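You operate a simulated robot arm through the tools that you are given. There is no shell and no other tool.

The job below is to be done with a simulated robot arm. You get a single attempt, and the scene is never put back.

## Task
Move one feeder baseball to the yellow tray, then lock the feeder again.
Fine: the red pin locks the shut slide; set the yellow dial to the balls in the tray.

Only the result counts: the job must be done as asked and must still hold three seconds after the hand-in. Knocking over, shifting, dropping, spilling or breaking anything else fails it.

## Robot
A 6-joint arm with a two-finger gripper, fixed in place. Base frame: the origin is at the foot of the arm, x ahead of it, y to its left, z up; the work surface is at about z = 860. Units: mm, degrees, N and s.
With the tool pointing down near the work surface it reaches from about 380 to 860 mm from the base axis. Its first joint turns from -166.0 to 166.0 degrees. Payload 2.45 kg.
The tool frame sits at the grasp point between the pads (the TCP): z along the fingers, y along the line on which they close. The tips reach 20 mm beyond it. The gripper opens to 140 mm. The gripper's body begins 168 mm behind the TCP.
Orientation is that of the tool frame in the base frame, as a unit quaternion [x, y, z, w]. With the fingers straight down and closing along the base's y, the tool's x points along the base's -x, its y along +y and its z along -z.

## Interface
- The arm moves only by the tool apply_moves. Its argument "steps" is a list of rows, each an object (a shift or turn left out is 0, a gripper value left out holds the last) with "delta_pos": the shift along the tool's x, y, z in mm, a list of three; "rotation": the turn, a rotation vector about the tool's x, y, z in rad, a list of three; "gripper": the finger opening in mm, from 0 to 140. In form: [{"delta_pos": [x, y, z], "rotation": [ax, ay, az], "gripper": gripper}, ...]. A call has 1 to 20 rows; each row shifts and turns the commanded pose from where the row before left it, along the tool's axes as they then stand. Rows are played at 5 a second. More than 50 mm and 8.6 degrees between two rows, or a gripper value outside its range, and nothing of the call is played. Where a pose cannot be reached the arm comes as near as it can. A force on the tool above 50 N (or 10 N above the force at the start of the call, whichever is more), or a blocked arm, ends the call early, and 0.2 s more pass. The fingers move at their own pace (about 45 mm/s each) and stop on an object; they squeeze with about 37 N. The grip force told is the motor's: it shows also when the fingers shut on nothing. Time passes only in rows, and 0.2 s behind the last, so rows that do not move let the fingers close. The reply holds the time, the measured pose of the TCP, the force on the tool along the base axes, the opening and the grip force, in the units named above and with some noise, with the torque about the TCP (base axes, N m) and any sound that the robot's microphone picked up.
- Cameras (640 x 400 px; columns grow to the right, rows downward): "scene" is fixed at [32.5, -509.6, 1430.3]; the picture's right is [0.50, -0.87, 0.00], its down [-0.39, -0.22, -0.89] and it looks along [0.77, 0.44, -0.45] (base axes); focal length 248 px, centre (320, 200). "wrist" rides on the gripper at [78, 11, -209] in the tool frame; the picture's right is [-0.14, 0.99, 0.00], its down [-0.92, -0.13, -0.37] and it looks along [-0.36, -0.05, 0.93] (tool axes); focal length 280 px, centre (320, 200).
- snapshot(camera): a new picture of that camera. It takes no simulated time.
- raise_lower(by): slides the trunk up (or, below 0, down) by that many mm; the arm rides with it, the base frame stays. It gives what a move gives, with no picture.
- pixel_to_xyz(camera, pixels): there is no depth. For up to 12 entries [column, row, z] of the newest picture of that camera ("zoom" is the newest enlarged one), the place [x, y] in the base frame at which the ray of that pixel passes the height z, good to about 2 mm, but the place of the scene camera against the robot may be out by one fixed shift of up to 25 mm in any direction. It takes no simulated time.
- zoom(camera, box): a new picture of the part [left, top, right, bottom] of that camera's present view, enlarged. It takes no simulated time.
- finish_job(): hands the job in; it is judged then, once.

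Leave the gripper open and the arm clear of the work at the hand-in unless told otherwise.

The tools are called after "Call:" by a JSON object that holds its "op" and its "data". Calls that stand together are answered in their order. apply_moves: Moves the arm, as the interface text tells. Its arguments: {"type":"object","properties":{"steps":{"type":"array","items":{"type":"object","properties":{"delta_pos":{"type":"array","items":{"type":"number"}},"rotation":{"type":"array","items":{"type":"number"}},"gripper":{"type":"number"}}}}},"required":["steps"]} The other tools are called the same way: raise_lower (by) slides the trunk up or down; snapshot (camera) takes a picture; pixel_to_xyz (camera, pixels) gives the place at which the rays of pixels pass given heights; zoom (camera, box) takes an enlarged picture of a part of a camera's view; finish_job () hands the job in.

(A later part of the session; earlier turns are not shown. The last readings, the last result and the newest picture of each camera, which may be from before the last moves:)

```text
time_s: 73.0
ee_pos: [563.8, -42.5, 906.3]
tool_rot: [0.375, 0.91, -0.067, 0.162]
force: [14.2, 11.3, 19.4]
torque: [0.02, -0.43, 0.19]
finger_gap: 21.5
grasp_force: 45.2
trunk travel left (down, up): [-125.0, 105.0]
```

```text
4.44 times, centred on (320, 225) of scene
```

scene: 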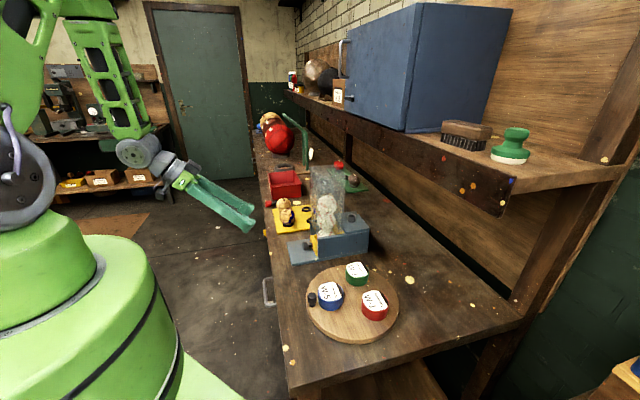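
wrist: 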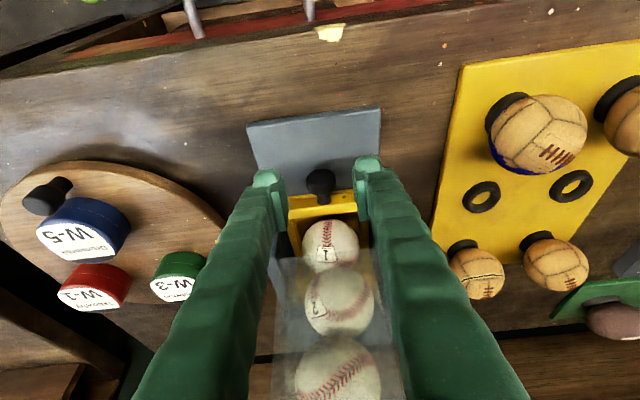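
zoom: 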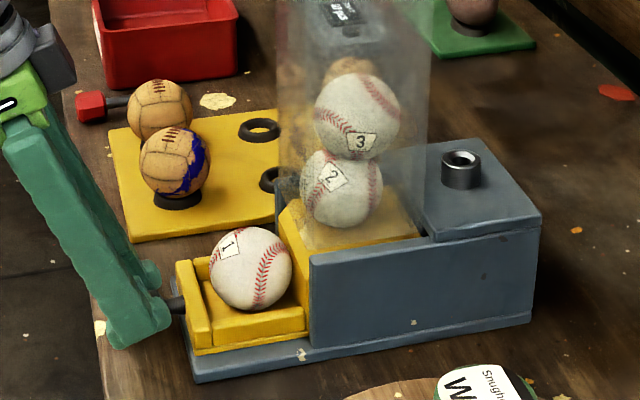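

Ball 1 is fully out in the slide's frame; balls 2 and 3 rest on the slide behind it. I'll release the knob and back away upward.

Call:
{"op": "apply_moves", "data": {"steps": [{"gripper": 55}, {"delta_pos": [0, 0, 0]}, {"delta_pos": [0, 0, 0]}, {"delta_pos": [0, 0, -20]}, {"delta_pos": [0, 0, -35]}, {"delta_pos": [0, 0, -40]}, {"delta_pos": [0, 0, -40]}, {"delta_pos": [-30, 0, 0], "gripper": 110}, {"delta_pos": [0, 0, 0]}]}}

Call:
{"op": "snapshot", "data": {"camera": "wrist"}}

Call:
{"op": "zoom", "data": {"camera": "wrist", "box": [230, 80, 410, 240]}}

Call:
{"op": "snapshot", "data": {"camera": "scene"}}

```text
time_s: 75.0
ee_pos: [548.7, -29.3, 1042.1]
tool_rot: [0.374, 0.911, -0.067, 0.162]
force: [0.5, 0.0, -0.3]
torque: [0.03, 0.04, 0.02]
finger_gap: 107.3
grasp_force: 0.1
trunk travel left (down, up): [-125.0, 105.0]
```

```text
taken
```

wrist: 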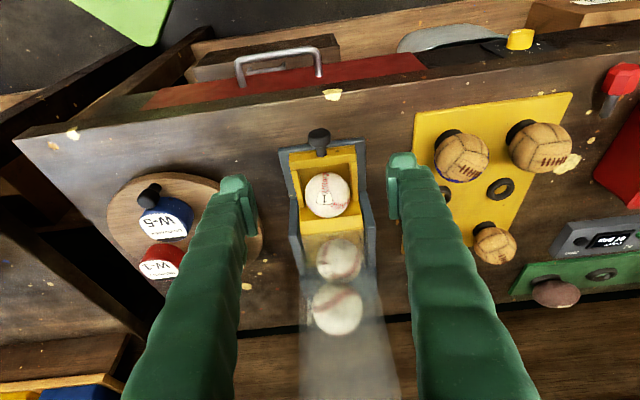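

```text
2.50 times, centred on (320, 160) of wrist
```

zoom: 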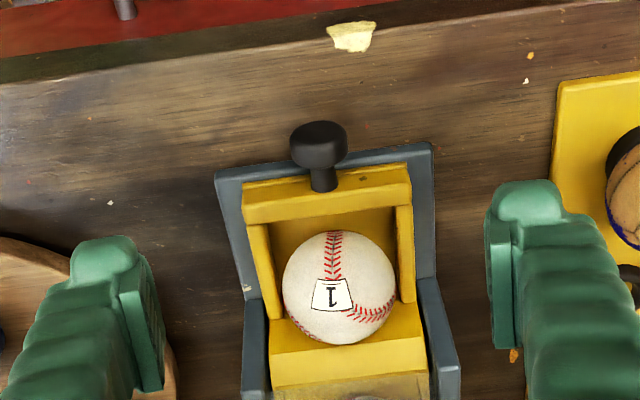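

```text
taken
```

scene: 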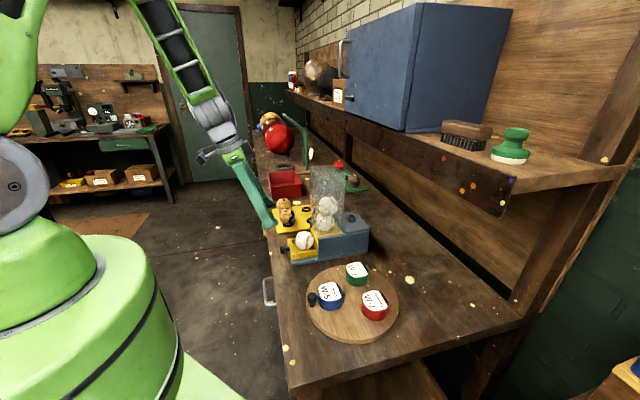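

Ball 1 sits in the slide's yellow frame at pixel (327,195). Getting its place and the frame's edges.

Call:
{"op": "pixel_to_xyz", "data": {"camera": "wrist", "pixels": [[327, 195, 900], [327, 195, 910], [327, 195, 920], [305, 195, 910], [350, 195, 910], [319, 136, 888], [295, 163, 900], [355, 155, 900], [302, 211, 945], [500, 188, 872], [486, 188, 872]]}}

Call:
{"op": "zoom", "data": {"camera": "scene", "box": [280, 215, 340, 265]}}

```text
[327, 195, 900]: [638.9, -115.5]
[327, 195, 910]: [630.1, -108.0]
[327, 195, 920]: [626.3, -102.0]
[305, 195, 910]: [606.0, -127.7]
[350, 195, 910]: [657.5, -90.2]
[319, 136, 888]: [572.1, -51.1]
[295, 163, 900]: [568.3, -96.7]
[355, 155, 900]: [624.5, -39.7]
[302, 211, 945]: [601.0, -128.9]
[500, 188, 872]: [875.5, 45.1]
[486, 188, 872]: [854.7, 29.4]
```

```text
8.00 times, centred on (310, 240) of scene
```

zoom: 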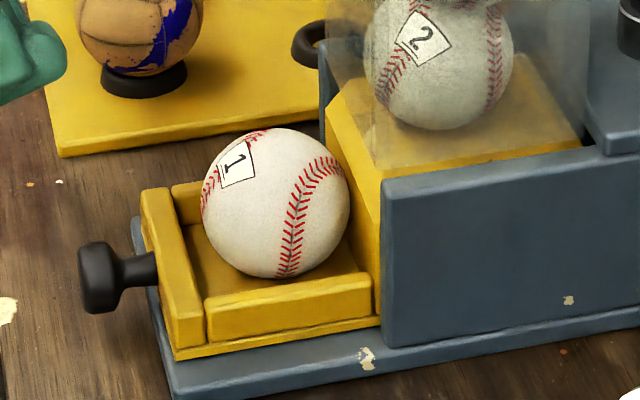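

The ball is about 64 mm across, centred near u=369, n=-520, z≈909; the side rails reach to about z 893. I'll steepen the tool to 80°, open to 95, and move above it.

Call:
{"op": "apply_moves", "data": {"steps": [{"rotation": [0, 0.087, 0], "gripper": 95}, {"rotation": [0, 0.087, 0]}, {"delta_pos": [-36.1, 0.6, 6.4]}, {"delta_pos": [-36.1, 0.6, 6.4]}, {"delta_pos": [-36.1, 0.6, 6.4]}, {"delta_pos": [0, 0, 0]}]}}

Call:
{"op": "snapshot", "data": {"camera": "wrist"}}

Call:
{"op": "zoom", "data": {"camera": "scene", "box": [260, 110, 380, 270]}}

```text
time_s: 76.4
ee_pos: [628.8, -105.3, 1041.5]
tool_rot: [0.379, 0.921, -0.033, 0.082]
force: [0.3, 0.7, 0.1]
torque: [0.0, -0.02, -0.01]
finger_gap: 94.8
grasp_force: 0.1
trunk travel left (down, up): [-125.0, 105.0]
```

```text
taken
```

wrist: 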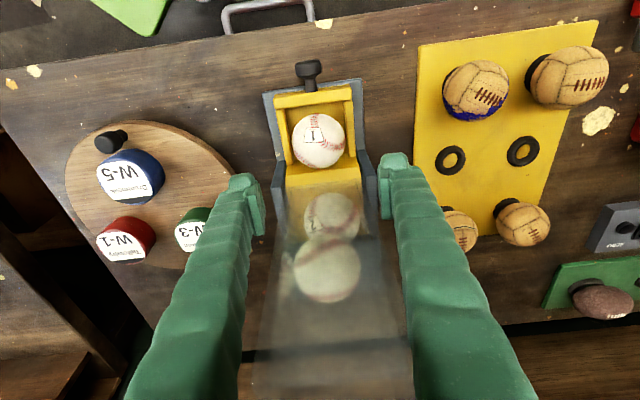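

```text
2.50 times, centred on (320, 190) of scene
```

zoom: 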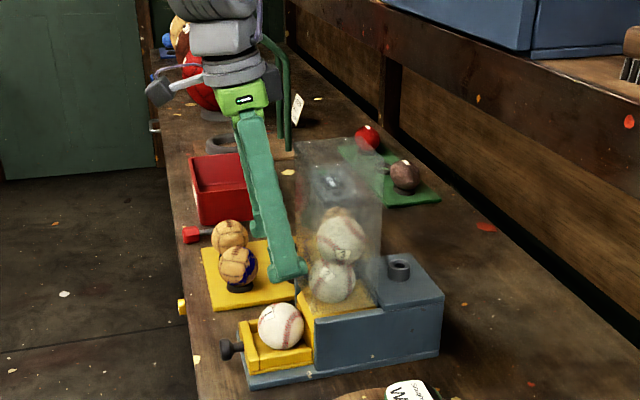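

The ball appears exactly where predicted (318,140), so alignment is right. Descending straight down 95 mm and checking.

Call:
{"op": "apply_moves", "data": {"steps": [{"delta_pos": [5.5, 0, 31.2]}, {"delta_pos": [5.5, 0, 31.2]}, {"delta_pos": [5.5, 0, 31.2]}, {"delta_pos": [0, 0, 0]}]}}

Call:
{"op": "snapshot", "data": {"camera": "wrist"}}

Call:
{"op": "zoom", "data": {"camera": "scene", "box": [270, 180, 370, 270]}}

```text
time_s: 77.4
ee_pos: [631.5, -105.0, 947.8]
tool_rot: [0.379, 0.921, -0.034, 0.082]
force: [-0.1, -0.6, 0.0]
torque: [0.02, -0.01, 0.01]
finger_gap: 95.1
grasp_force: 0.0
trunk travel left (down, up): [-125.0, 105.0]
```

```text
taken
```

wrist: 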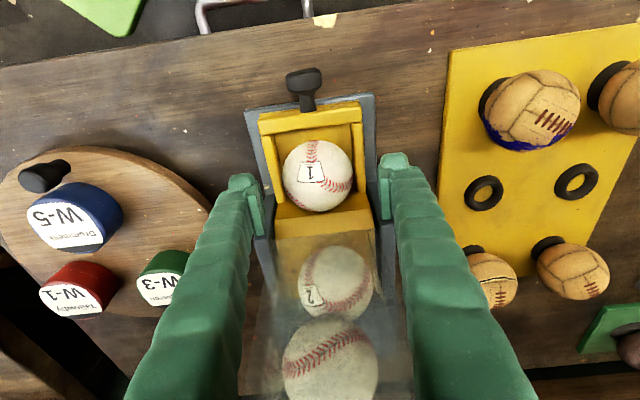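

```text
4.44 times, centred on (320, 225) of scene
```

zoom: 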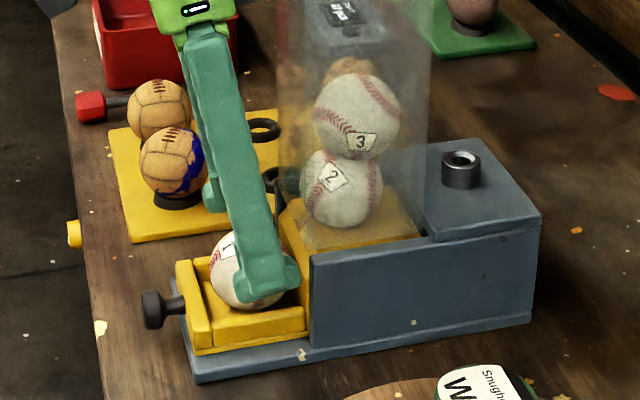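

Tips are about 15 mm above the ball's equator now. Another 28 mm down puts the pads around the equator, above the side rails.

Call:
{"op": "apply_moves", "data": {"steps": [{"delta_pos": [2.4, 0, 13.8]}, {"delta_pos": [2.4, 0, 13.8]}, {"delta_pos": [0, 0, 0]}]}}

Call:
{"op": "snapshot", "data": {"camera": "wrist"}}

Call:
{"op": "zoom", "data": {"camera": "scene", "box": [280, 210, 340, 260]}}

```text
time_s: 78.2
ee_pos: [629.9, -104.8, 916.6]
tool_rot: [0.378, 0.921, -0.034, 0.082]
force: [0.4, 0.3, 0.6]
torque: [0.04, 0.01, -0.01]
finger_gap: 95.0
grasp_force: 0.1
trunk travel left (down, up): [-125.0, 105.0]
```

```text
taken
```

wrist: 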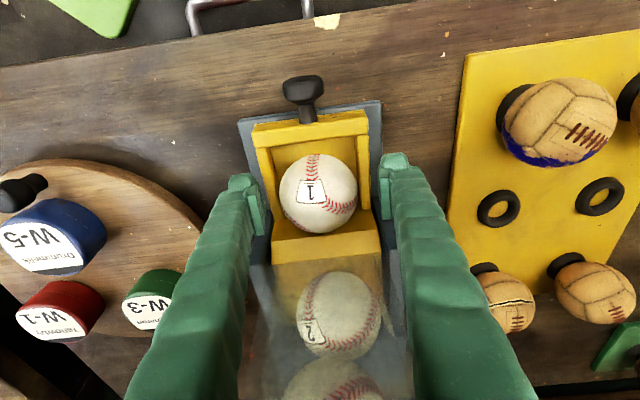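

```text
8.00 times, centred on (310, 235) of scene
```

zoom: 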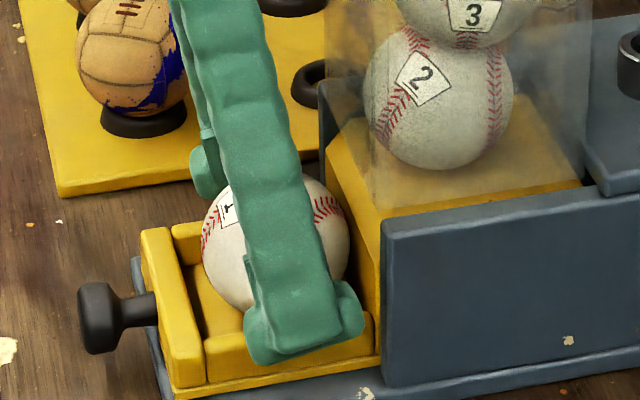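

To be safe from the side rails I'll raise 4 mm, then close on the ball.

Call:
{"op": "apply_moves", "data": {"steps": [{"delta_pos": [-0.7, 0, -3.9]}, {"gripper": 50}, {"delta_pos": [0, 0, 0]}, {"delta_pos": [0, 0, 0]}, {"delta_pos": [0, 0, 0]}]}}

Call:
{"op": "zoom", "data": {"camera": "scene", "box": [280, 210, 340, 260]}}

Call:
{"op": "zoom", "data": {"camera": "wrist", "box": [230, 90, 410, 250]}}

```text
time_s: 79.4
ee_pos: [629.5, -103.7, 922.6]
tool_rot: [0.378, 0.922, -0.033, 0.081]
force: [-0.4, 1.0, -0.3]
torque: [-0.03, 0.03, 0.02]
finger_gap: 63.5
grasp_force: 37.5
trunk travel left (down, up): [-125.0, 105.0]
```

```text
8.00 times, centred on (310, 235) of scene
```

zoom: 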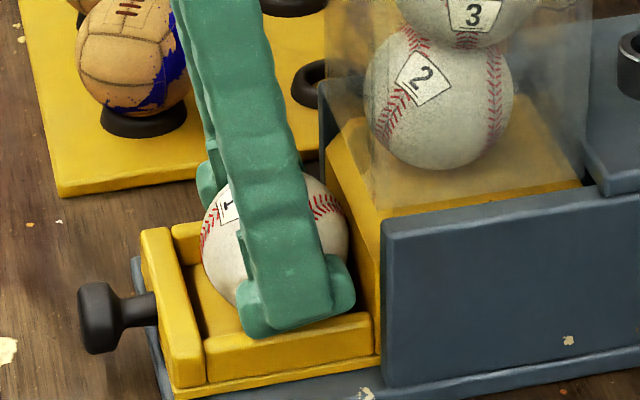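

```text
2.50 times, centred on (320, 170) of wrist
```

zoom: 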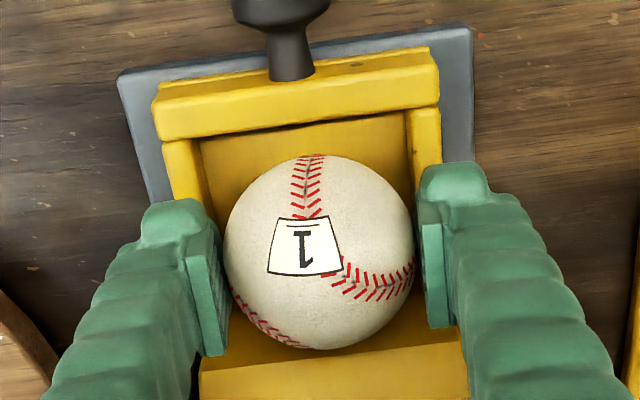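

The ball is gripped at 63.5 mm, its full width. Lifting straight up.

Call:
{"op": "apply_moves", "data": {"steps": [{"delta_pos": [-1.7, 0, -9.8]}, {"delta_pos": [-2.6, 0, -14.8]}, {"delta_pos": [-4.4, 0, -24.6]}, {"delta_pos": [-5.2, 0, -29.5]}, {"delta_pos": [-5.2, 0, -29.5]}, {"delta_pos": [-5.2, 0, -29.5]}, {"delta_pos": [0, 0, 0]}]}}

Call:
{"op": "snapshot", "data": {"camera": "wrist"}}

Call:
{"op": "snapshot", "data": {"camera": "scene"}}

```text
time_s: 81.0
ee_pos: [630.1, -103.3, 1061.5]
tool_rot: [0.379, 0.921, -0.034, 0.081]
force: [-0.6, -0.6, -1.2]
torque: [0.01, -0.01, 0.0]
finger_gap: 63.3
grasp_force: 37.7
trunk travel left (down, up): [-125.0, 105.0]
```

```text
taken
```

wrist: 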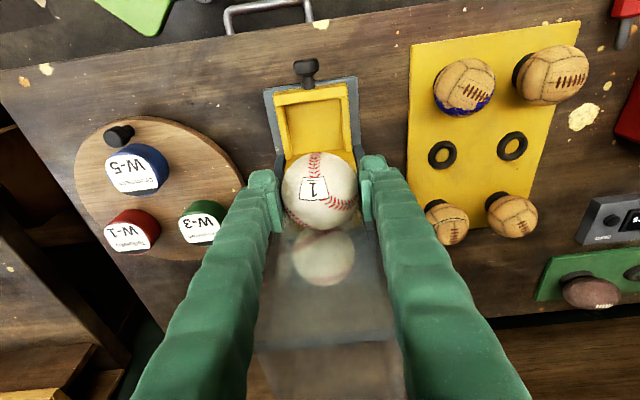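

```text
taken
```

scene: 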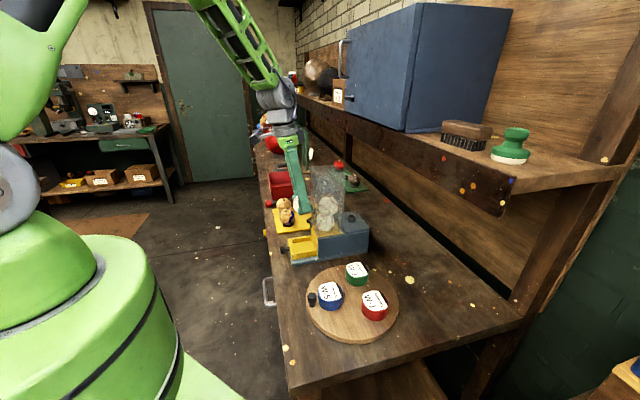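

The ball is held, and the slide frame is empty. Measuring the two free rings at (442,154) and (512,146) in this view.

Call:
{"op": "pixel_to_xyz", "data": {"camera": "wrist", "pixels": [[442, 154, 868], [442, 154, 874], [512, 146, 868], [512, 146, 874], [464, 87, 905], [447, 225, 905], [439, 122, 870], [553, 78, 905]]}}

Call:
{"op": "zoom", "data": {"camera": "wrist", "box": [400, 40, 600, 250]}}

```text
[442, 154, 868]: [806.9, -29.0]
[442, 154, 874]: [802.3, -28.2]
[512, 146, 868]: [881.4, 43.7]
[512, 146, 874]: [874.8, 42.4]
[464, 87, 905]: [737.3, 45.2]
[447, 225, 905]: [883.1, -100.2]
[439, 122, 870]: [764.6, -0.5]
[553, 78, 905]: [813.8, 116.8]
```

```text
1.90 times, centred on (500, 145) of wrist
```

zoom: 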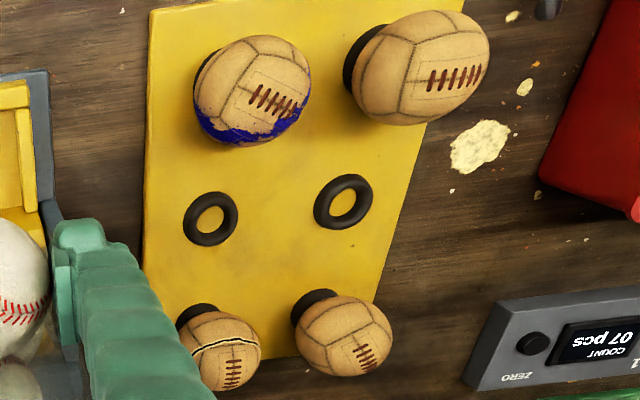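

Ring 1 is at about (804,-30). Carrying the ball at height: first along the bench, then inwards over the ring.

Call:
{"op": "apply_moves", "data": {"steps": [{"delta_pos": [0, 35, 0]}, {"delta_pos": [0, 35, 0]}, {"delta_pos": [0, 35, 0]}, {"delta_pos": [0, 35, 0]}, {"delta_pos": [0, 35, 0]}, {"delta_pos": [-34.6, 0, 6.1]}, {"delta_pos": [-34.6, 0, 6.1]}, {"delta_pos": [0, 0, 0]}]}}

Call:
{"op": "snapshot", "data": {"camera": "wrist"}}

Call:
{"op": "snapshot", "data": {"camera": "scene"}}

```text
time_s: 82.8
ee_pos: [803.8, -29.8, 1061.0]
tool_rot: [0.379, 0.921, -0.033, 0.081]
force: [-0.7, -0.2, -0.8]
torque: [0.01, -0.02, -0.01]
finger_gap: 63.3
grasp_force: 36.9
trunk travel left (down, up): [-125.0, 105.0]
```

```text
taken
```

wrist: 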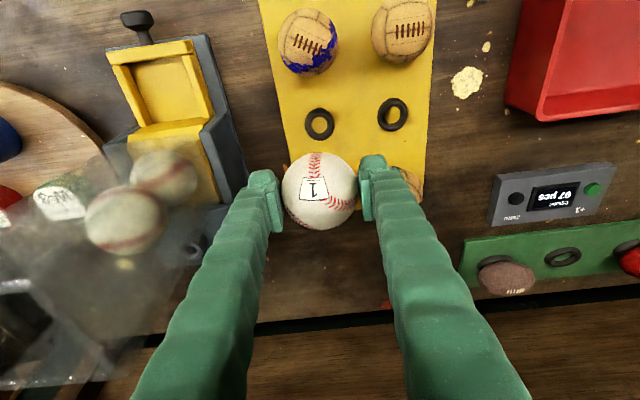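

```text
taken
```

scene: 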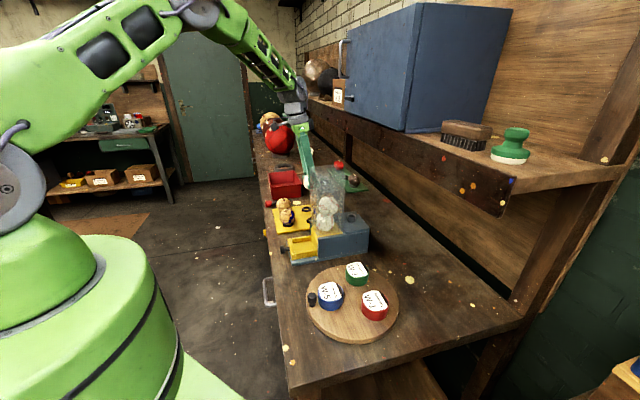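

Ring is at (320,123) in this view, ball held at (319,190). Verifying the ring's place from here.

Call:
{"op": "pixel_to_xyz", "data": {"camera": "wrist", "pixels": [[320, 123, 868], [320, 123, 872], [320, 123, 876], [319, 190, 1048], [319, 190, 1045]]}}

Call:
{"op": "zoom", "data": {"camera": "wrist", "box": [270, 90, 370, 180]}}

```text
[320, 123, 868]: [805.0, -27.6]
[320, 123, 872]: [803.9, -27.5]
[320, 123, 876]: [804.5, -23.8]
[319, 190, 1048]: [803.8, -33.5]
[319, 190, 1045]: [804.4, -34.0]
```

```text
4.44 times, centred on (320, 135) of wrist
```

zoom: 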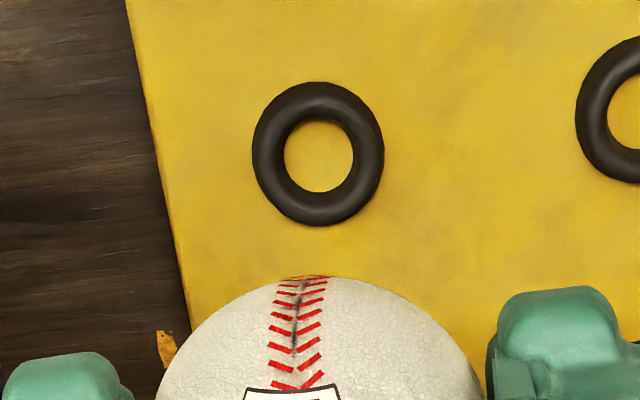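

Agreement within about 3 mm. I'll shift by (+1.4 n, +2 u) and descend 120 mm.

Call:
{"op": "apply_moves", "data": {"steps": [{"delta_pos": [1.4, 2.1, -0.2]}, {"delta_pos": [5.2, 0, 29.6]}, {"delta_pos": [5.2, 0, 29.6]}, {"delta_pos": [5.2, 0, 29.6]}, {"delta_pos": [5.2, 0, 29.6]}, {"delta_pos": [0, 0, 0]}]}}

Call:
{"op": "snapshot", "data": {"camera": "wrist"}}

Call:
{"op": "zoom", "data": {"camera": "scene", "box": [250, 150, 350, 240]}}

```text
time_s: 84.2
ee_pos: [805.2, -28.0, 943.0]
tool_rot: [0.379, 0.921, -0.034, 0.082]
force: [-0.2, -0.2, -1.0]
torque: [0.05, -0.03, 0.01]
finger_gap: 63.1
grasp_force: 37.1
trunk travel left (down, up): [-125.0, 105.0]
```

```text
taken
```

wrist: 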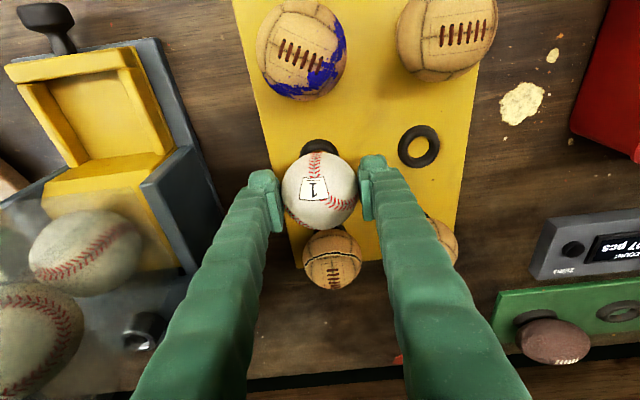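

```text
4.44 times, centred on (300, 195) of scene
```

zoom: 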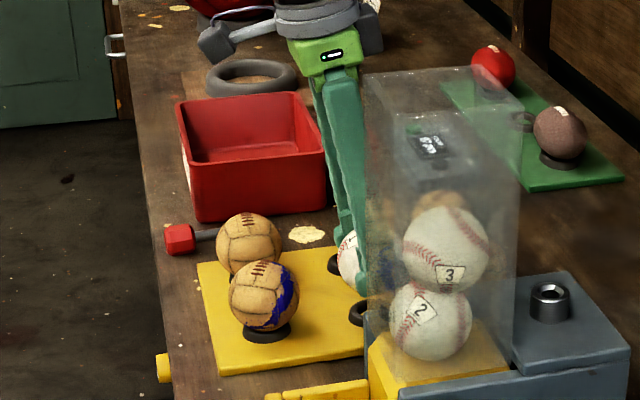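

Everything lines up, clear of the neighbouring balls. Lowering in small steps until the ball touches the ring.

Call:
{"op": "apply_moves", "data": {"steps": [{"delta_pos": [1.7, 0, 9.8]}, {"delta_pos": [0.9, 0, 4.9]}, {"delta_pos": [0.5, 0, 3]}, {"delta_pos": [0.35, 0, 2]}, {"delta_pos": [0, 0, 0]}]}}

Call:
{"op": "snapshot", "data": {"camera": "wrist"}}

Call:
{"op": "zoom", "data": {"camera": "wrist", "box": [250, 110, 390, 240]}}

```text
time_s: 85.4
ee_pos: [803.8, -28.0, 921.0]
tool_rot: [0.379, 0.921, -0.034, 0.082]
force: [0.9, -0.6, -1.6]
torque: [-0.03, 0.03, 0.02]
finger_gap: 63.2
grasp_force: 37.4
trunk travel left (down, up): [-125.0, 105.0]
```

```text
taken
```

wrist: 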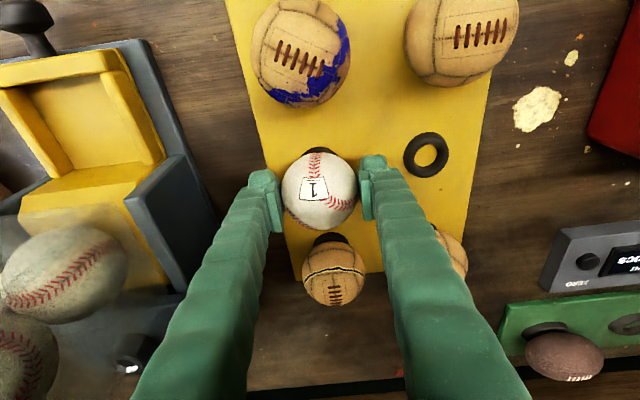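

```text
3.08 times, centred on (320, 175) of wrist
```

zoom: 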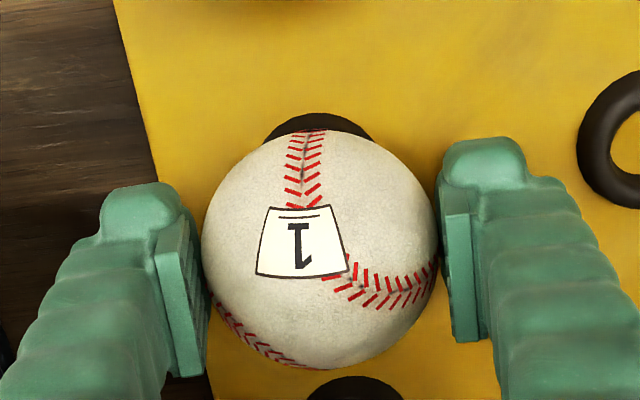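

No contact yet at z 921. Continuing in 2 mm steps.

Call:
{"op": "apply_moves", "data": {"steps": [{"delta_pos": [0.35, 0, 2]}, {"delta_pos": [0.35, 0, 2]}, {"delta_pos": [0, 0, 0]}]}}

Call:
{"op": "apply_moves", "data": {"steps": [{"delta_pos": [0.25, 0, 1.4]}, {"delta_pos": [0, 0, 0]}]}}

```text
time_s: 86.2
ee_pos: [804.8, -28.6, 919.3]
tool_rot: [0.379, 0.921, -0.034, 0.083]
force: [-2.8, 1.7, 12.0]
torque: [-0.08, 0.1, -0.04]
finger_gap: 63.2
grasp_force: 37.1
trunk travel left (down, up): [-125.0, 105.0]
```

```text
time_s: 86.8
ee_pos: [805.1, -29.1, 918.9]
tool_rot: [0.379, 0.921, -0.033, 0.083]
force: [-1.2, 0.6, 23.1]
torque: [-0.23, 0.05, 0.0]
finger_gap: 63.2
grasp_force: 37.0
trunk travel left (down, up): [-125.0, 105.0]
```

The ball is seated on the ring (23 N upward at z≈919, as predicted). I'll ease up 2 mm of the preload and open slowly.

Call:
{"op": "apply_moves", "data": {"steps": [{"delta_pos": [-0.4, 0, -2.2]}, {"gripper": 66}, {"delta_pos": [0, 0, 0]}, {"gripper": 74}, {"gripper": 88}, {"delta_pos": [0, 0, 0]}, {"delta_pos": [0, 0, 0]}]}}

Call:
{"op": "snapshot", "data": {"camera": "wrist"}}

Call:
{"op": "zoom", "data": {"camera": "wrist", "box": [250, 110, 390, 240]}}

```text
time_s: 88.4
ee_pos: [803.5, -28.1, 919.4]
tool_rot: [0.379, 0.921, -0.034, 0.082]
force: [0.3, -0.4, 0.2]
torque: [0.01, 0.02, 0.03]
finger_gap: 88.1
grasp_force: 0.1
trunk travel left (down, up): [-125.0, 105.0]
```

```text
taken
```

wrist: 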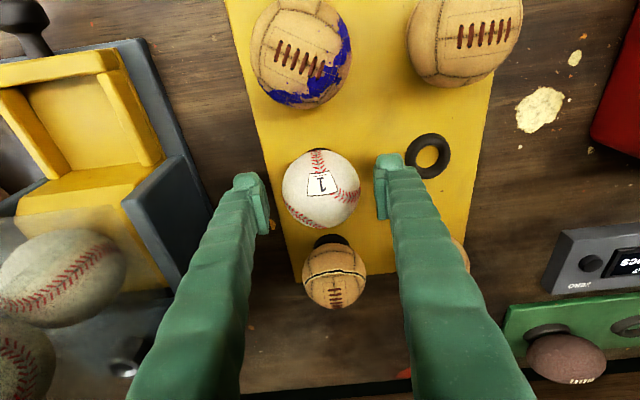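

```text
3.08 times, centred on (320, 175) of wrist
```

zoom: 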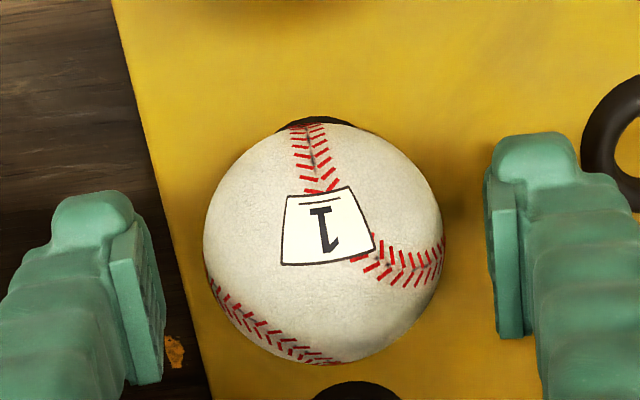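

The baseball sits steady in its ring, with both fingers clear. Rising straight up 140 mm.

Call:
{"op": "apply_moves", "data": {"steps": [{"delta_pos": [-1.7, 0, -9.8]}, {"delta_pos": [-3.5, 0, -19.7]}, {"delta_pos": [-6.1, 0, -34.5]}, {"delta_pos": [-6.1, 0, -34.5]}, {"delta_pos": [-7.4, 0, -41.7]}, {"delta_pos": [0, 0, 0]}]}}

Call:
{"op": "snapshot", "data": {"camera": "wrist"}}

Call:
{"op": "zoom", "data": {"camera": "scene", "box": [250, 160, 380, 270]}}

```text
time_s: 89.8
ee_pos: [804.0, -28.5, 1061.0]
tool_rot: [0.379, 0.921, -0.033, 0.081]
force: [0.1, -0.2, -0.2]
torque: [-0.01, 0.02, -0.04]
finger_gap: 88.3
grasp_force: 0.1
trunk travel left (down, up): [-125.0, 105.0]
```

```text
taken
```

wrist: 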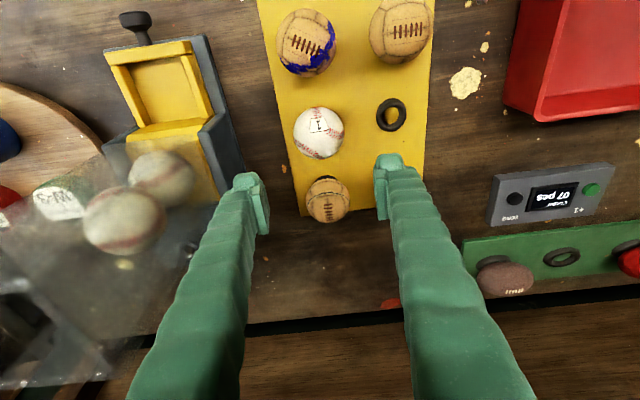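

```text
3.64 times, centred on (315, 215) of scene
```

zoom: 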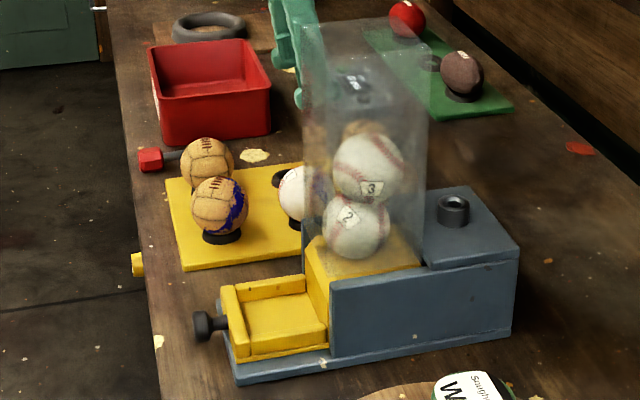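

Ball placed, 5 balls in the tray. Next, close the fingers and go in front of the knob at (572,-51) to push the slide shut: move out front, tilt to 70°, and slide along to u≈369.

Call:
{"op": "apply_moves", "data": {"steps": [{"delta_pos": [39.6, 0, -7]}, {"delta_pos": [39.6, 0, -7]}, {"delta_pos": [39.6, 0, -7]}, {"delta_pos": [39.6, 0, -7]}, {"delta_pos": [39.6, 0, -7]}, {"rotation": [0, -0.087, 0], "gripper": 0}, {"rotation": [0, -0.087, 0]}, {"delta_pos": [0, -35.6, 0]}, {"delta_pos": [0, -35.6, 0]}, {"delta_pos": [0, -35.6, 0]}, {"delta_pos": [0, -35.6, 0]}, {"delta_pos": [0, -35.6, 0]}, {"delta_pos": [0, 0, 0]}]}}

Call:
{"op": "snapshot", "data": {"camera": "wrist"}}

```text
time_s: 92.6
ee_pos: [535.3, -12.2, 1060.1]
tool_rot: [0.375, 0.91, -0.066, 0.161]
force: [0.1, 0.1, 0.5]
torque: [0.0, -0.01, 0.02]
finger_gap: 0.2
grasp_force: 29.5
trunk travel left (down, up): [-125.0, 105.0]
```

```text
taken
```

wrist: 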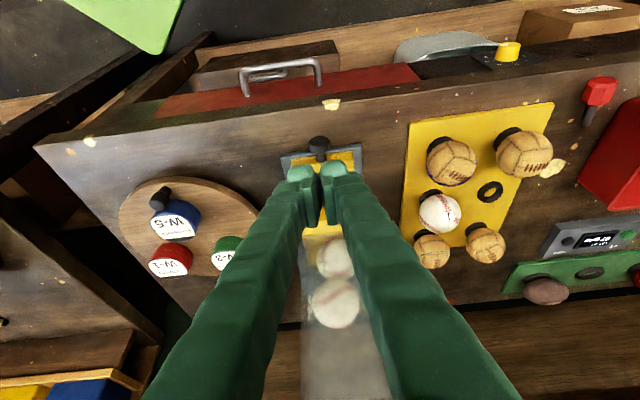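

Fingers are closed; knob at (319,143). Checking its position, then descending in front of it.

Call:
{"op": "pixel_to_xyz", "data": {"camera": "wrist", "pixels": [[319, 144, 888], [319, 136, 888], [281, 156, 868], [361, 145, 868]]}}

Call:
{"op": "apply_moves", "data": {"steps": [{"delta_pos": [14, 0, 37.5]}, {"delta_pos": [14, 0, 37.5]}, {"delta_pos": [14, 0, 37.5]}, {"delta_pos": [8, 0, 22]}, {"delta_pos": [0, 0, 0]}]}}

Call:
{"op": "snapshot", "data": {"camera": "wrist"}}

Call:
{"op": "zoom", "data": {"camera": "scene", "box": [260, 200, 340, 270]}}

```text
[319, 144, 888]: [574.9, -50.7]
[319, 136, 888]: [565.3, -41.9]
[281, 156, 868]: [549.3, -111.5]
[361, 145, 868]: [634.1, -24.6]
```

```text
time_s: 93.8
ee_pos: [535.2, -13.7, 917.8]
tool_rot: [0.374, 0.911, -0.066, 0.162]
force: [-0.2, -0.1, 0.1]
torque: [0.01, 0.01, 0.0]
finger_gap: 0.0
grasp_force: 29.4
trunk travel left (down, up): [-125.0, 105.0]
```

```text
taken
```

wrist: 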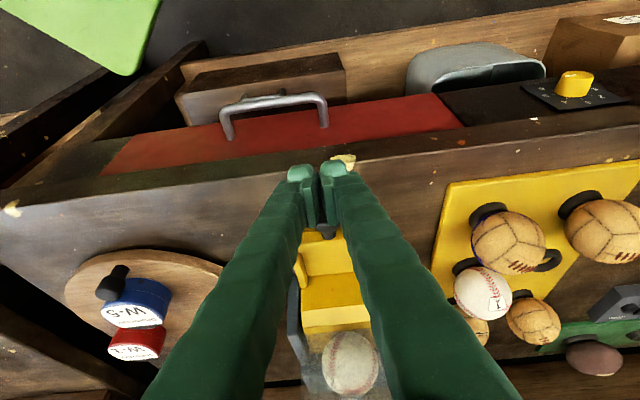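

```text
5.71 times, centred on (300, 235) of scene
```

zoom: 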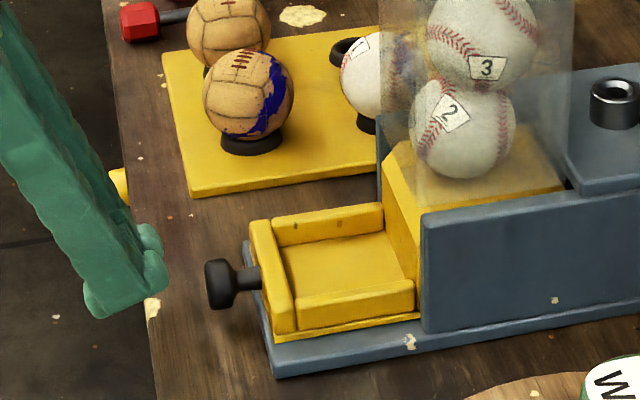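

The closed fingertips are just in front of the bench edge, about 25 mm short of the knob. Lowering 16 mm to knob height and pushing inwards, 60 mm first.

Call:
{"op": "apply_moves", "data": {"steps": [{"delta_pos": [5.6, 0, 15]}, {"delta_pos": [-9.4, 0, 3.5]}, {"delta_pos": [-9.4, 0, 3.5]}, {"delta_pos": [-9.4, 0, 3.5]}, {"delta_pos": [-9.4, 0, 3.5]}, {"delta_pos": [-9.4, 0, 3.5]}, {"delta_pos": [-9.4, 0, 3.5]}, {"delta_pos": [0, 0, 0]}]}}

Call:
{"op": "zoom", "data": {"camera": "scene", "box": [260, 200, 340, 270]}}

```text
time_s: 95.6
ee_pos: [577.7, -54.3, 901.7]
tool_rot: [0.375, 0.911, -0.066, 0.161]
force: [0.0, 1.1, 0.2]
torque: [0.03, 0.0, 0.02]
finger_gap: 0.1
grasp_force: 29.2
trunk travel left (down, up): [-125.0, 105.0]
```

```text
5.71 times, centred on (300, 235) of scene
```

zoom: 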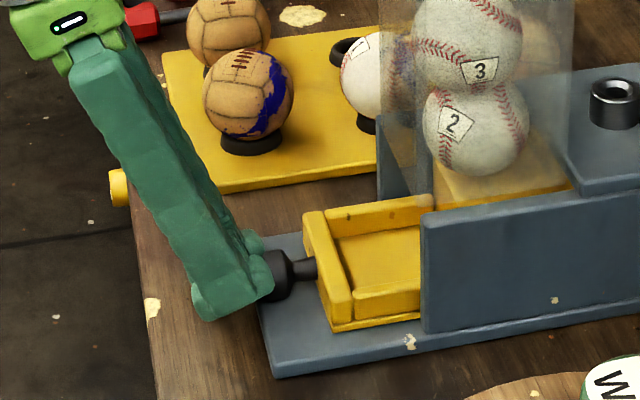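

The slide is moving in smoothly. Pushing a further 38 mm, then smaller steps.

Call:
{"op": "apply_moves", "data": {"steps": [{"delta_pos": [-9.4, 0, 3.5]}, {"delta_pos": [-9.4, 0, 3.5]}, {"delta_pos": [-9.4, 0, 3.5]}, {"delta_pos": [-4.7, 0, 1.75]}, {"delta_pos": [0, 0, 0]}]}}

Call:
{"op": "zoom", "data": {"camera": "scene", "box": [270, 190, 370, 270]}}

```text
time_s: 96.8
ee_pos: [604.0, -79.4, 901.7]
tool_rot: [0.375, 0.91, -0.066, 0.162]
force: [0.7, 0.0, -0.5]
torque: [-0.02, 0.02, 0.01]
finger_gap: 0.0
grasp_force: 29.0
trunk travel left (down, up): [-125.0, 105.0]
```

```text
5.00 times, centred on (320, 230) of scene
```

zoom: 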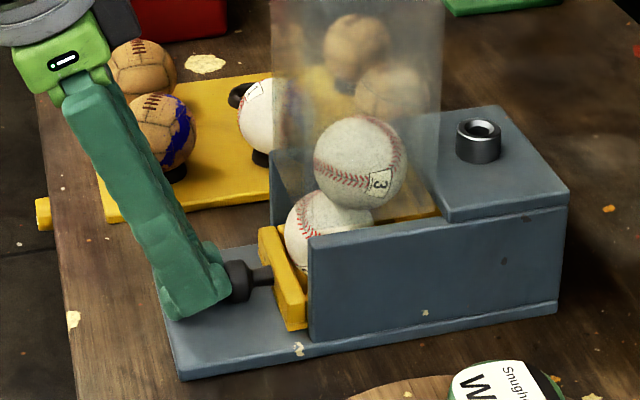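

Ball 2 has dropped into the slide's pocket as expected. The slide is about 10 mm from shut; pushing in 2 mm steps to the stop.

Call:
{"op": "apply_moves", "data": {"steps": [{"delta_pos": [-1.9, 0, 0.7]}, {"delta_pos": [-1.9, 0, 0.7]}, {"delta_pos": [-1.9, 0, 0.7]}, {"delta_pos": [-1.9, 0, 0.7]}, {"delta_pos": [0, 0, 0]}]}}

Call:
{"op": "apply_moves", "data": {"steps": [{"delta_pos": [-1.9, 0, 0.7]}, {"delta_pos": [-1.4, 0, 0.5]}, {"delta_pos": [0, 0, 0]}]}}

Call:
{"op": "zoom", "data": {"camera": "scene", "box": [270, 190, 370, 270]}}

```text
time_s: 98.0
ee_pos: [609.2, -84.7, 900.5]
tool_rot: [0.375, 0.91, -0.067, 0.162]
force: [-1.2, 2.5, 0.5]
torque: [-0.02, 0.03, -0.03]
finger_gap: 0.1
grasp_force: 29.4
trunk travel left (down, up): [-125.0, 105.0]
```

```text
time_s: 98.8
ee_pos: [610.0, -88.1, 900.3]
tool_rot: [0.375, 0.91, -0.067, 0.161]
force: [-0.8, 1.1, 0.6]
torque: [0.0, 0.03, 0.01]
finger_gap: 0.0
grasp_force: 29.6
trunk travel left (down, up): [-125.0, 105.0]
```

```text
5.00 times, centred on (320, 230) of scene
```

zoom: 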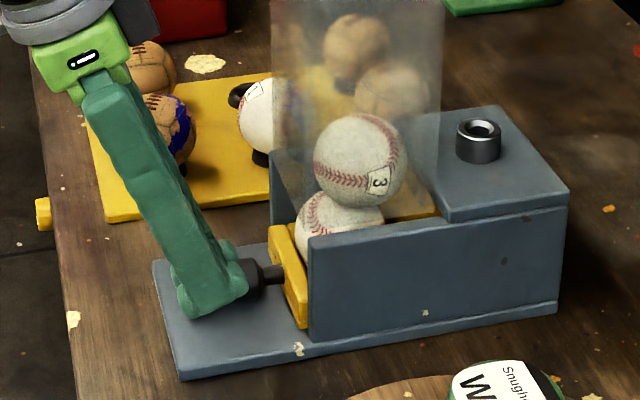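

The slide front looks as it did at the start. Pushing a few mm more to feel the stop.

Call:
{"op": "apply_moves", "data": {"steps": [{"delta_pos": [-1.4, 0, 0.5]}, {"delta_pos": [-1.4, 0, 0.5]}, {"delta_pos": [0, 0, 0]}]}}

Call:
{"op": "apply_moves", "data": {"steps": [{"delta_pos": [-1.4, 0, 0.5]}, {"delta_pos": [-1.4, 0, 0.5]}, {"delta_pos": [0, 0, 0]}]}}

Call:
{"op": "zoom", "data": {"camera": "scene", "box": [270, 190, 370, 270]}}

```text
time_s: 99.6
ee_pos: [611.7, -88.9, 900.1]
tool_rot: [0.375, 0.911, -0.067, 0.161]
force: [-12.1, 12.3, 3.7]
torque: [0.01, -0.01, -0.03]
finger_gap: 6.0
grasp_force: 30.0
trunk travel left (down, up): [-125.0, 105.0]
```

```text
time_s: 100.4
ee_pos: [612.3, -88.8, 901.3]
tool_rot: [0.374, 0.911, -0.066, 0.161]
force: [-25.8, 29.5, 5.4]
torque: [-0.01, 0.17, -0.03]
finger_gap: 5.9
grasp_force: 29.3
trunk travel left (down, up): [-125.0, 105.0]
```

```text
5.00 times, centred on (320, 230) of scene
```

zoom: 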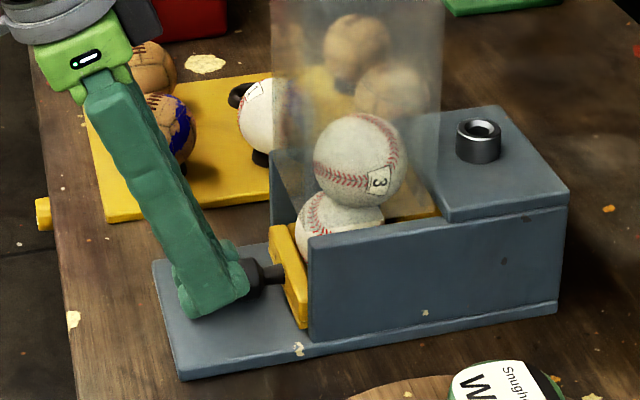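

The resistance rose to about 39 N without movement: the slide is against its stop, shut. I'll back off along +n, then rise.

Call:
{"op": "apply_moves", "data": {"steps": [{"delta_pos": [4.7, 0, -1.75]}, {"delta_pos": [9.4, 0, -3.5]}, {"delta_pos": [18.7, 0, -7]}, {"delta_pos": [-7, 0, -18.7]}, {"delta_pos": [-14, 0, -37.5]}, {"delta_pos": [-14, 0, -37.5]}, {"delta_pos": [-14, 0, -37.5], "gripper": 50}, {"delta_pos": [0, 0, 0]}]}}

Call:
{"op": "snapshot", "data": {"camera": "wrist"}}

Call:
{"op": "zoom", "data": {"camera": "wrist", "box": [230, 100, 410, 260]}}

Call:
{"op": "zoom", "data": {"camera": "scene", "box": [270, 190, 370, 270]}}

```text
time_s: 102.2
ee_pos: [592.2, -66.8, 1041.7]
tool_rot: [0.375, 0.91, -0.067, 0.161]
force: [0.3, -0.1, 0.5]
torque: [0.0, 0.03, 0.0]
finger_gap: 50.0
grasp_force: 0.3
trunk travel left (down, up): [-125.0, 105.0]
```

```text
taken
```

wrist: 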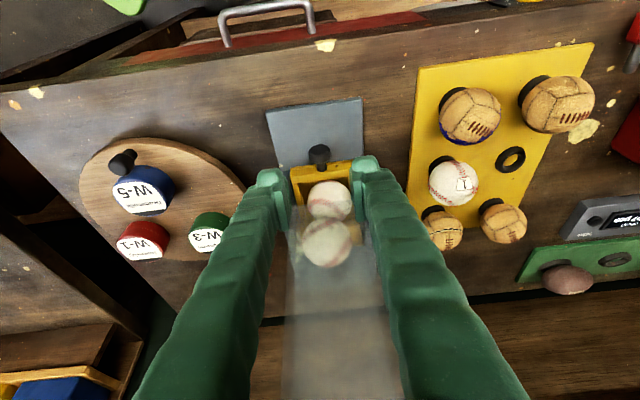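

```text
2.50 times, centred on (320, 180) of wrist
```

zoom: 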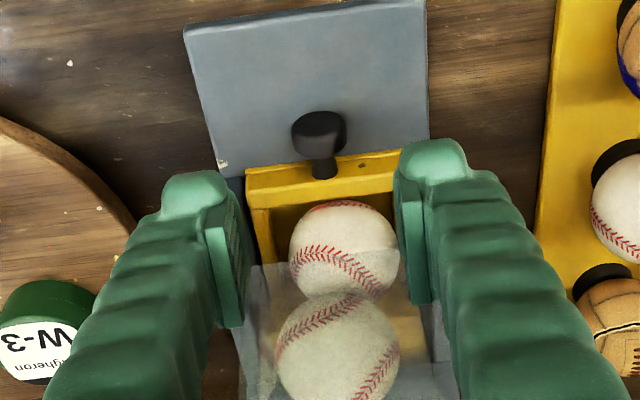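

```text
5.00 times, centred on (320, 230) of scene
```

zoom: 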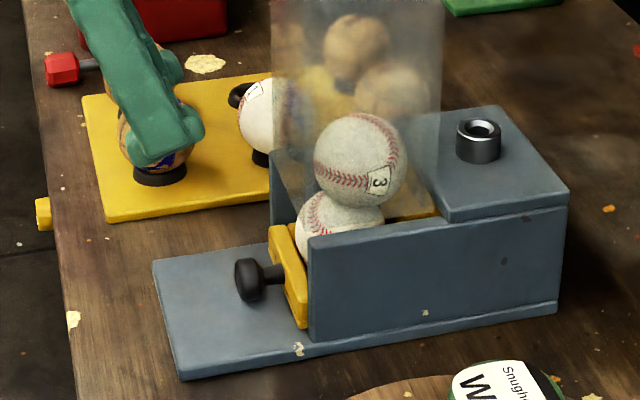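

The slide and knob are back exactly where they started. Now for the pin: moving out front, along to u≈745, and tilting to 30° below horizontal for regrasping.

Call:
{"op": "apply_moves", "data": {"steps": [{"delta_pos": [37.5, 0, -14]}, {"delta_pos": [37.5, 0, -14]}, {"delta_pos": [37.5, 0, -14]}, {"delta_pos": [0, 37.5, 0]}, {"delta_pos": [0, 37.5, 0]}, {"delta_pos": [0, 37.5, 0]}, {"delta_pos": [0, 37.5, 0]}, {"delta_pos": [0, 37.5, 0]}, {"delta_pos": [0, 37.5, 0]}, {"delta_pos": [0, 37.5, 0]}, {"delta_pos": [0, 37.5, 0]}, {"delta_pos": [0, 37.5, 0]}, {"delta_pos": [0, 37.5, 0]}, {"delta_pos": [0, 0, 0]}]}}

Call:
{"op": "snapshot", "data": {"camera": "wrist"}}

Call:
{"op": "zoom", "data": {"camera": "wrist", "box": [260, 90, 400, 200]}}

```text
time_s: 105.2
ee_pos: [771.4, 282.9, 1043.5]
tool_rot: [0.375, 0.91, -0.067, 0.161]
force: [0.1, -0.2, -0.3]
torque: [-0.01, 0.0, -0.04]
finger_gap: 50.0
grasp_force: 0.0
trunk travel left (down, up): [-125.0, 105.0]
```

```text
taken
```

wrist: 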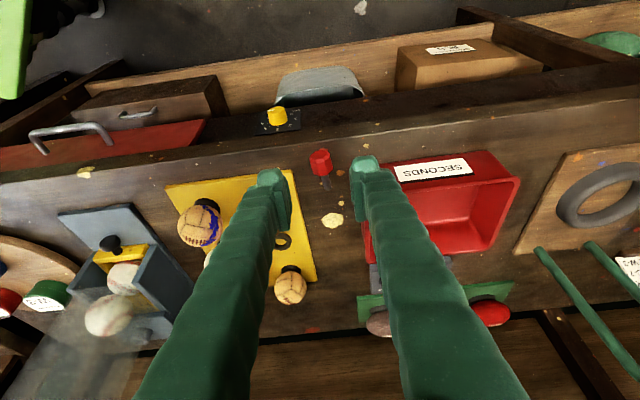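

```text
3.64 times, centred on (330, 145) of wrist
```

zoom: 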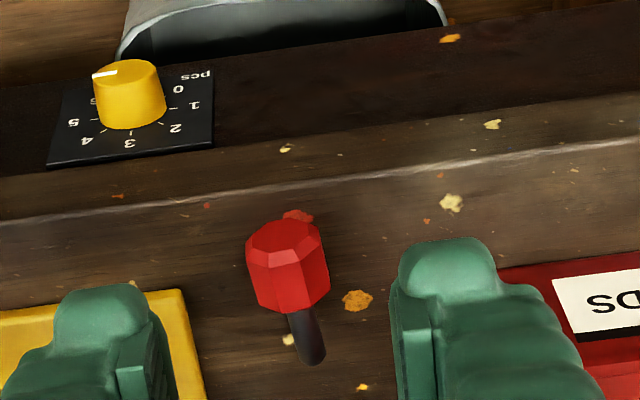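

A clear view of the pin: head at (321,162), stem tip at (328,188). Reading both to get its heading.

Call:
{"op": "pixel_to_xyz", "data": {"camera": "wrist", "pixels": [[321, 162, 875], [321, 162, 880], [328, 187, 866], [326, 176, 870], [317, 151, 876], [300, 166, 860], [272, 150, 860]]}}

```text
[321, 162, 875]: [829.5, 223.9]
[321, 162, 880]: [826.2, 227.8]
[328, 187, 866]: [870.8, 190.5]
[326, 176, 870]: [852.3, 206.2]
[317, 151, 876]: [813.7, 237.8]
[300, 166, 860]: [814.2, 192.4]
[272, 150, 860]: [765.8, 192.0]
```

The pin points about 6° off my axis, so I'll yaw the tool +6°, tilt to 22° below horizontal, and come to a point 80 mm back from the head.

Call:
{"op": "apply_moves", "data": {"steps": [{"rotation": [-0.036, 0, -0.0987], "gripper": 46}, {"rotation": [0, -0.12, 0]}, {"rotation": [0, -0.12, 0]}, {"rotation": [0, -0.12, 0]}, {"rotation": [0, -0.12, 0]}, {"rotation": [0, -0.12, 0]}, {"rotation": [0, -0.12, 0]}, {"rotation": [0, -0.118, 0]}, {"delta_pos": [29.3, -2.3, 12.3]}, {"delta_pos": [29.3, -2.3, 12.3]}, {"delta_pos": [29.3, -2.3, 12.3]}, {"delta_pos": [29.3, -2.3, 12.3]}, {"delta_pos": [0, 0, 0]}]}}

Call:
{"op": "snapshot", "data": {"camera": "wrist"}}

Call:
{"op": "zoom", "data": {"camera": "wrist", "box": [250, 110, 390, 240]}}

Call:
{"op": "zoom", "data": {"camera": "scene", "box": [240, 170, 320, 230]}}

```text
time_s: 108.0
ee_pos: [764.6, 275.9, 912.2]
tool_rot: [0.274, 0.781, -0.185, 0.529]
force: [0.8, 0.5, 0.0]
torque: [-0.01, 0.02, 0.0]
finger_gap: 45.9
grasp_force: 0.1
trunk travel left (down, up): [-125.0, 105.0]
```

```text
taken
```

wrist: 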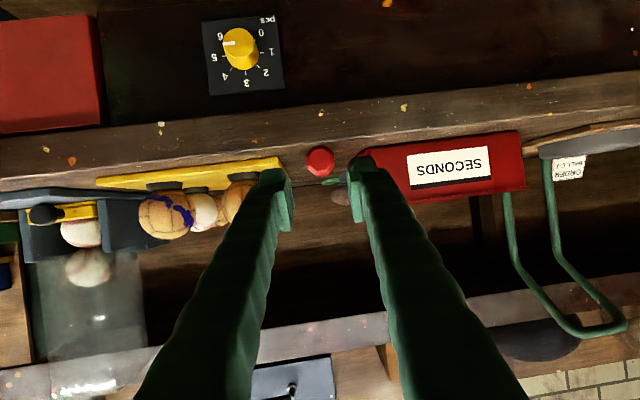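

```text
3.08 times, centred on (320, 175) of wrist
```

zoom: 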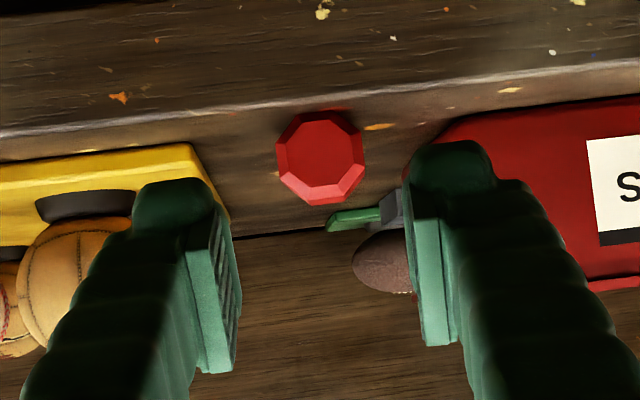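

```text
6.67 times, centred on (280, 200) of scene
```

zoom: 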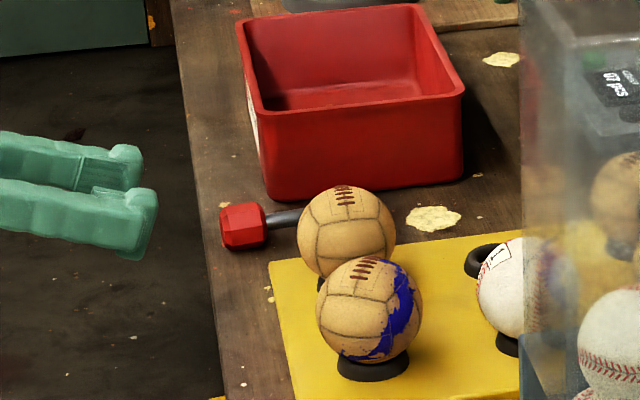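

The head is dead centre between the fingers. A flatter tool lets the pads reach lower on the head without touching the bench, so I'll rotate another 8°, then advance about 70 mm and look.

Call:
{"op": "apply_moves", "data": {"steps": [{"rotation": [0, -0.137, 0]}, {"delta_pos": [3, 0.9, 35]}, {"delta_pos": [3, 0, 25]}, {"delta_pos": [0.5, 0, 8]}, {"delta_pos": [0, 0, 0]}]}}

Call:
{"op": "snapshot", "data": {"camera": "wrist"}}

Call:
{"op": "zoom", "data": {"camera": "wrist", "box": [250, 110, 390, 240]}}

Call:
{"op": "zoom", "data": {"camera": "scene", "box": [250, 175, 310, 225]}}

```text
time_s: 109.2
ee_pos: [816.3, 235.2, 891.3]
tool_rot: [0.261, 0.743, -0.204, 0.581]
force: [0.0, 0.2, -0.6]
torque: [0.0, 0.01, 0.01]
finger_gap: 46.3
grasp_force: 0.1
trunk travel left (down, up): [-125.0, 105.0]
```

```text
taken
```

wrist: 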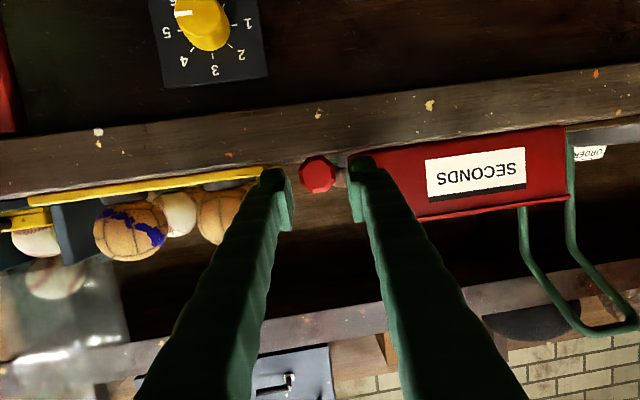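

```text
3.08 times, centred on (320, 175) of wrist
```

zoom: 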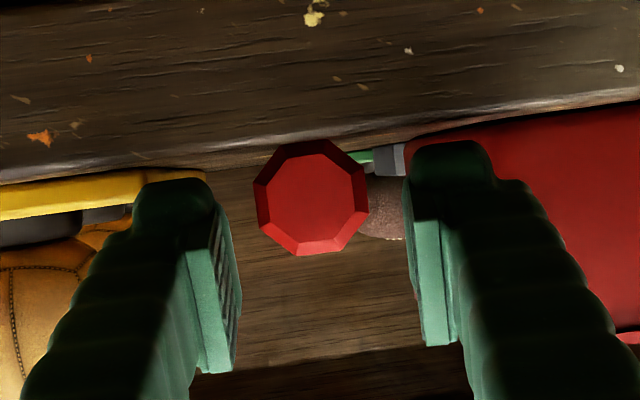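

```text
8.00 times, centred on (280, 200) of scene
```

zoom: 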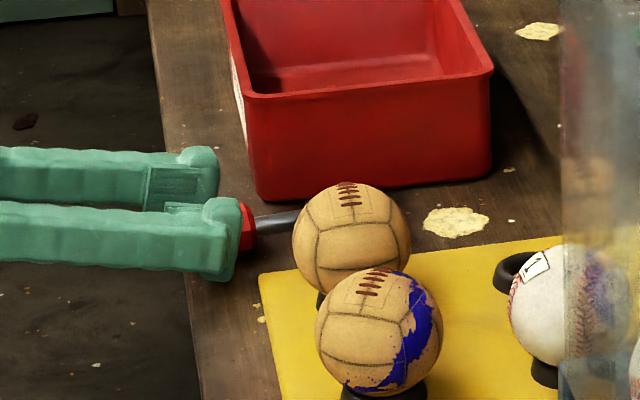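

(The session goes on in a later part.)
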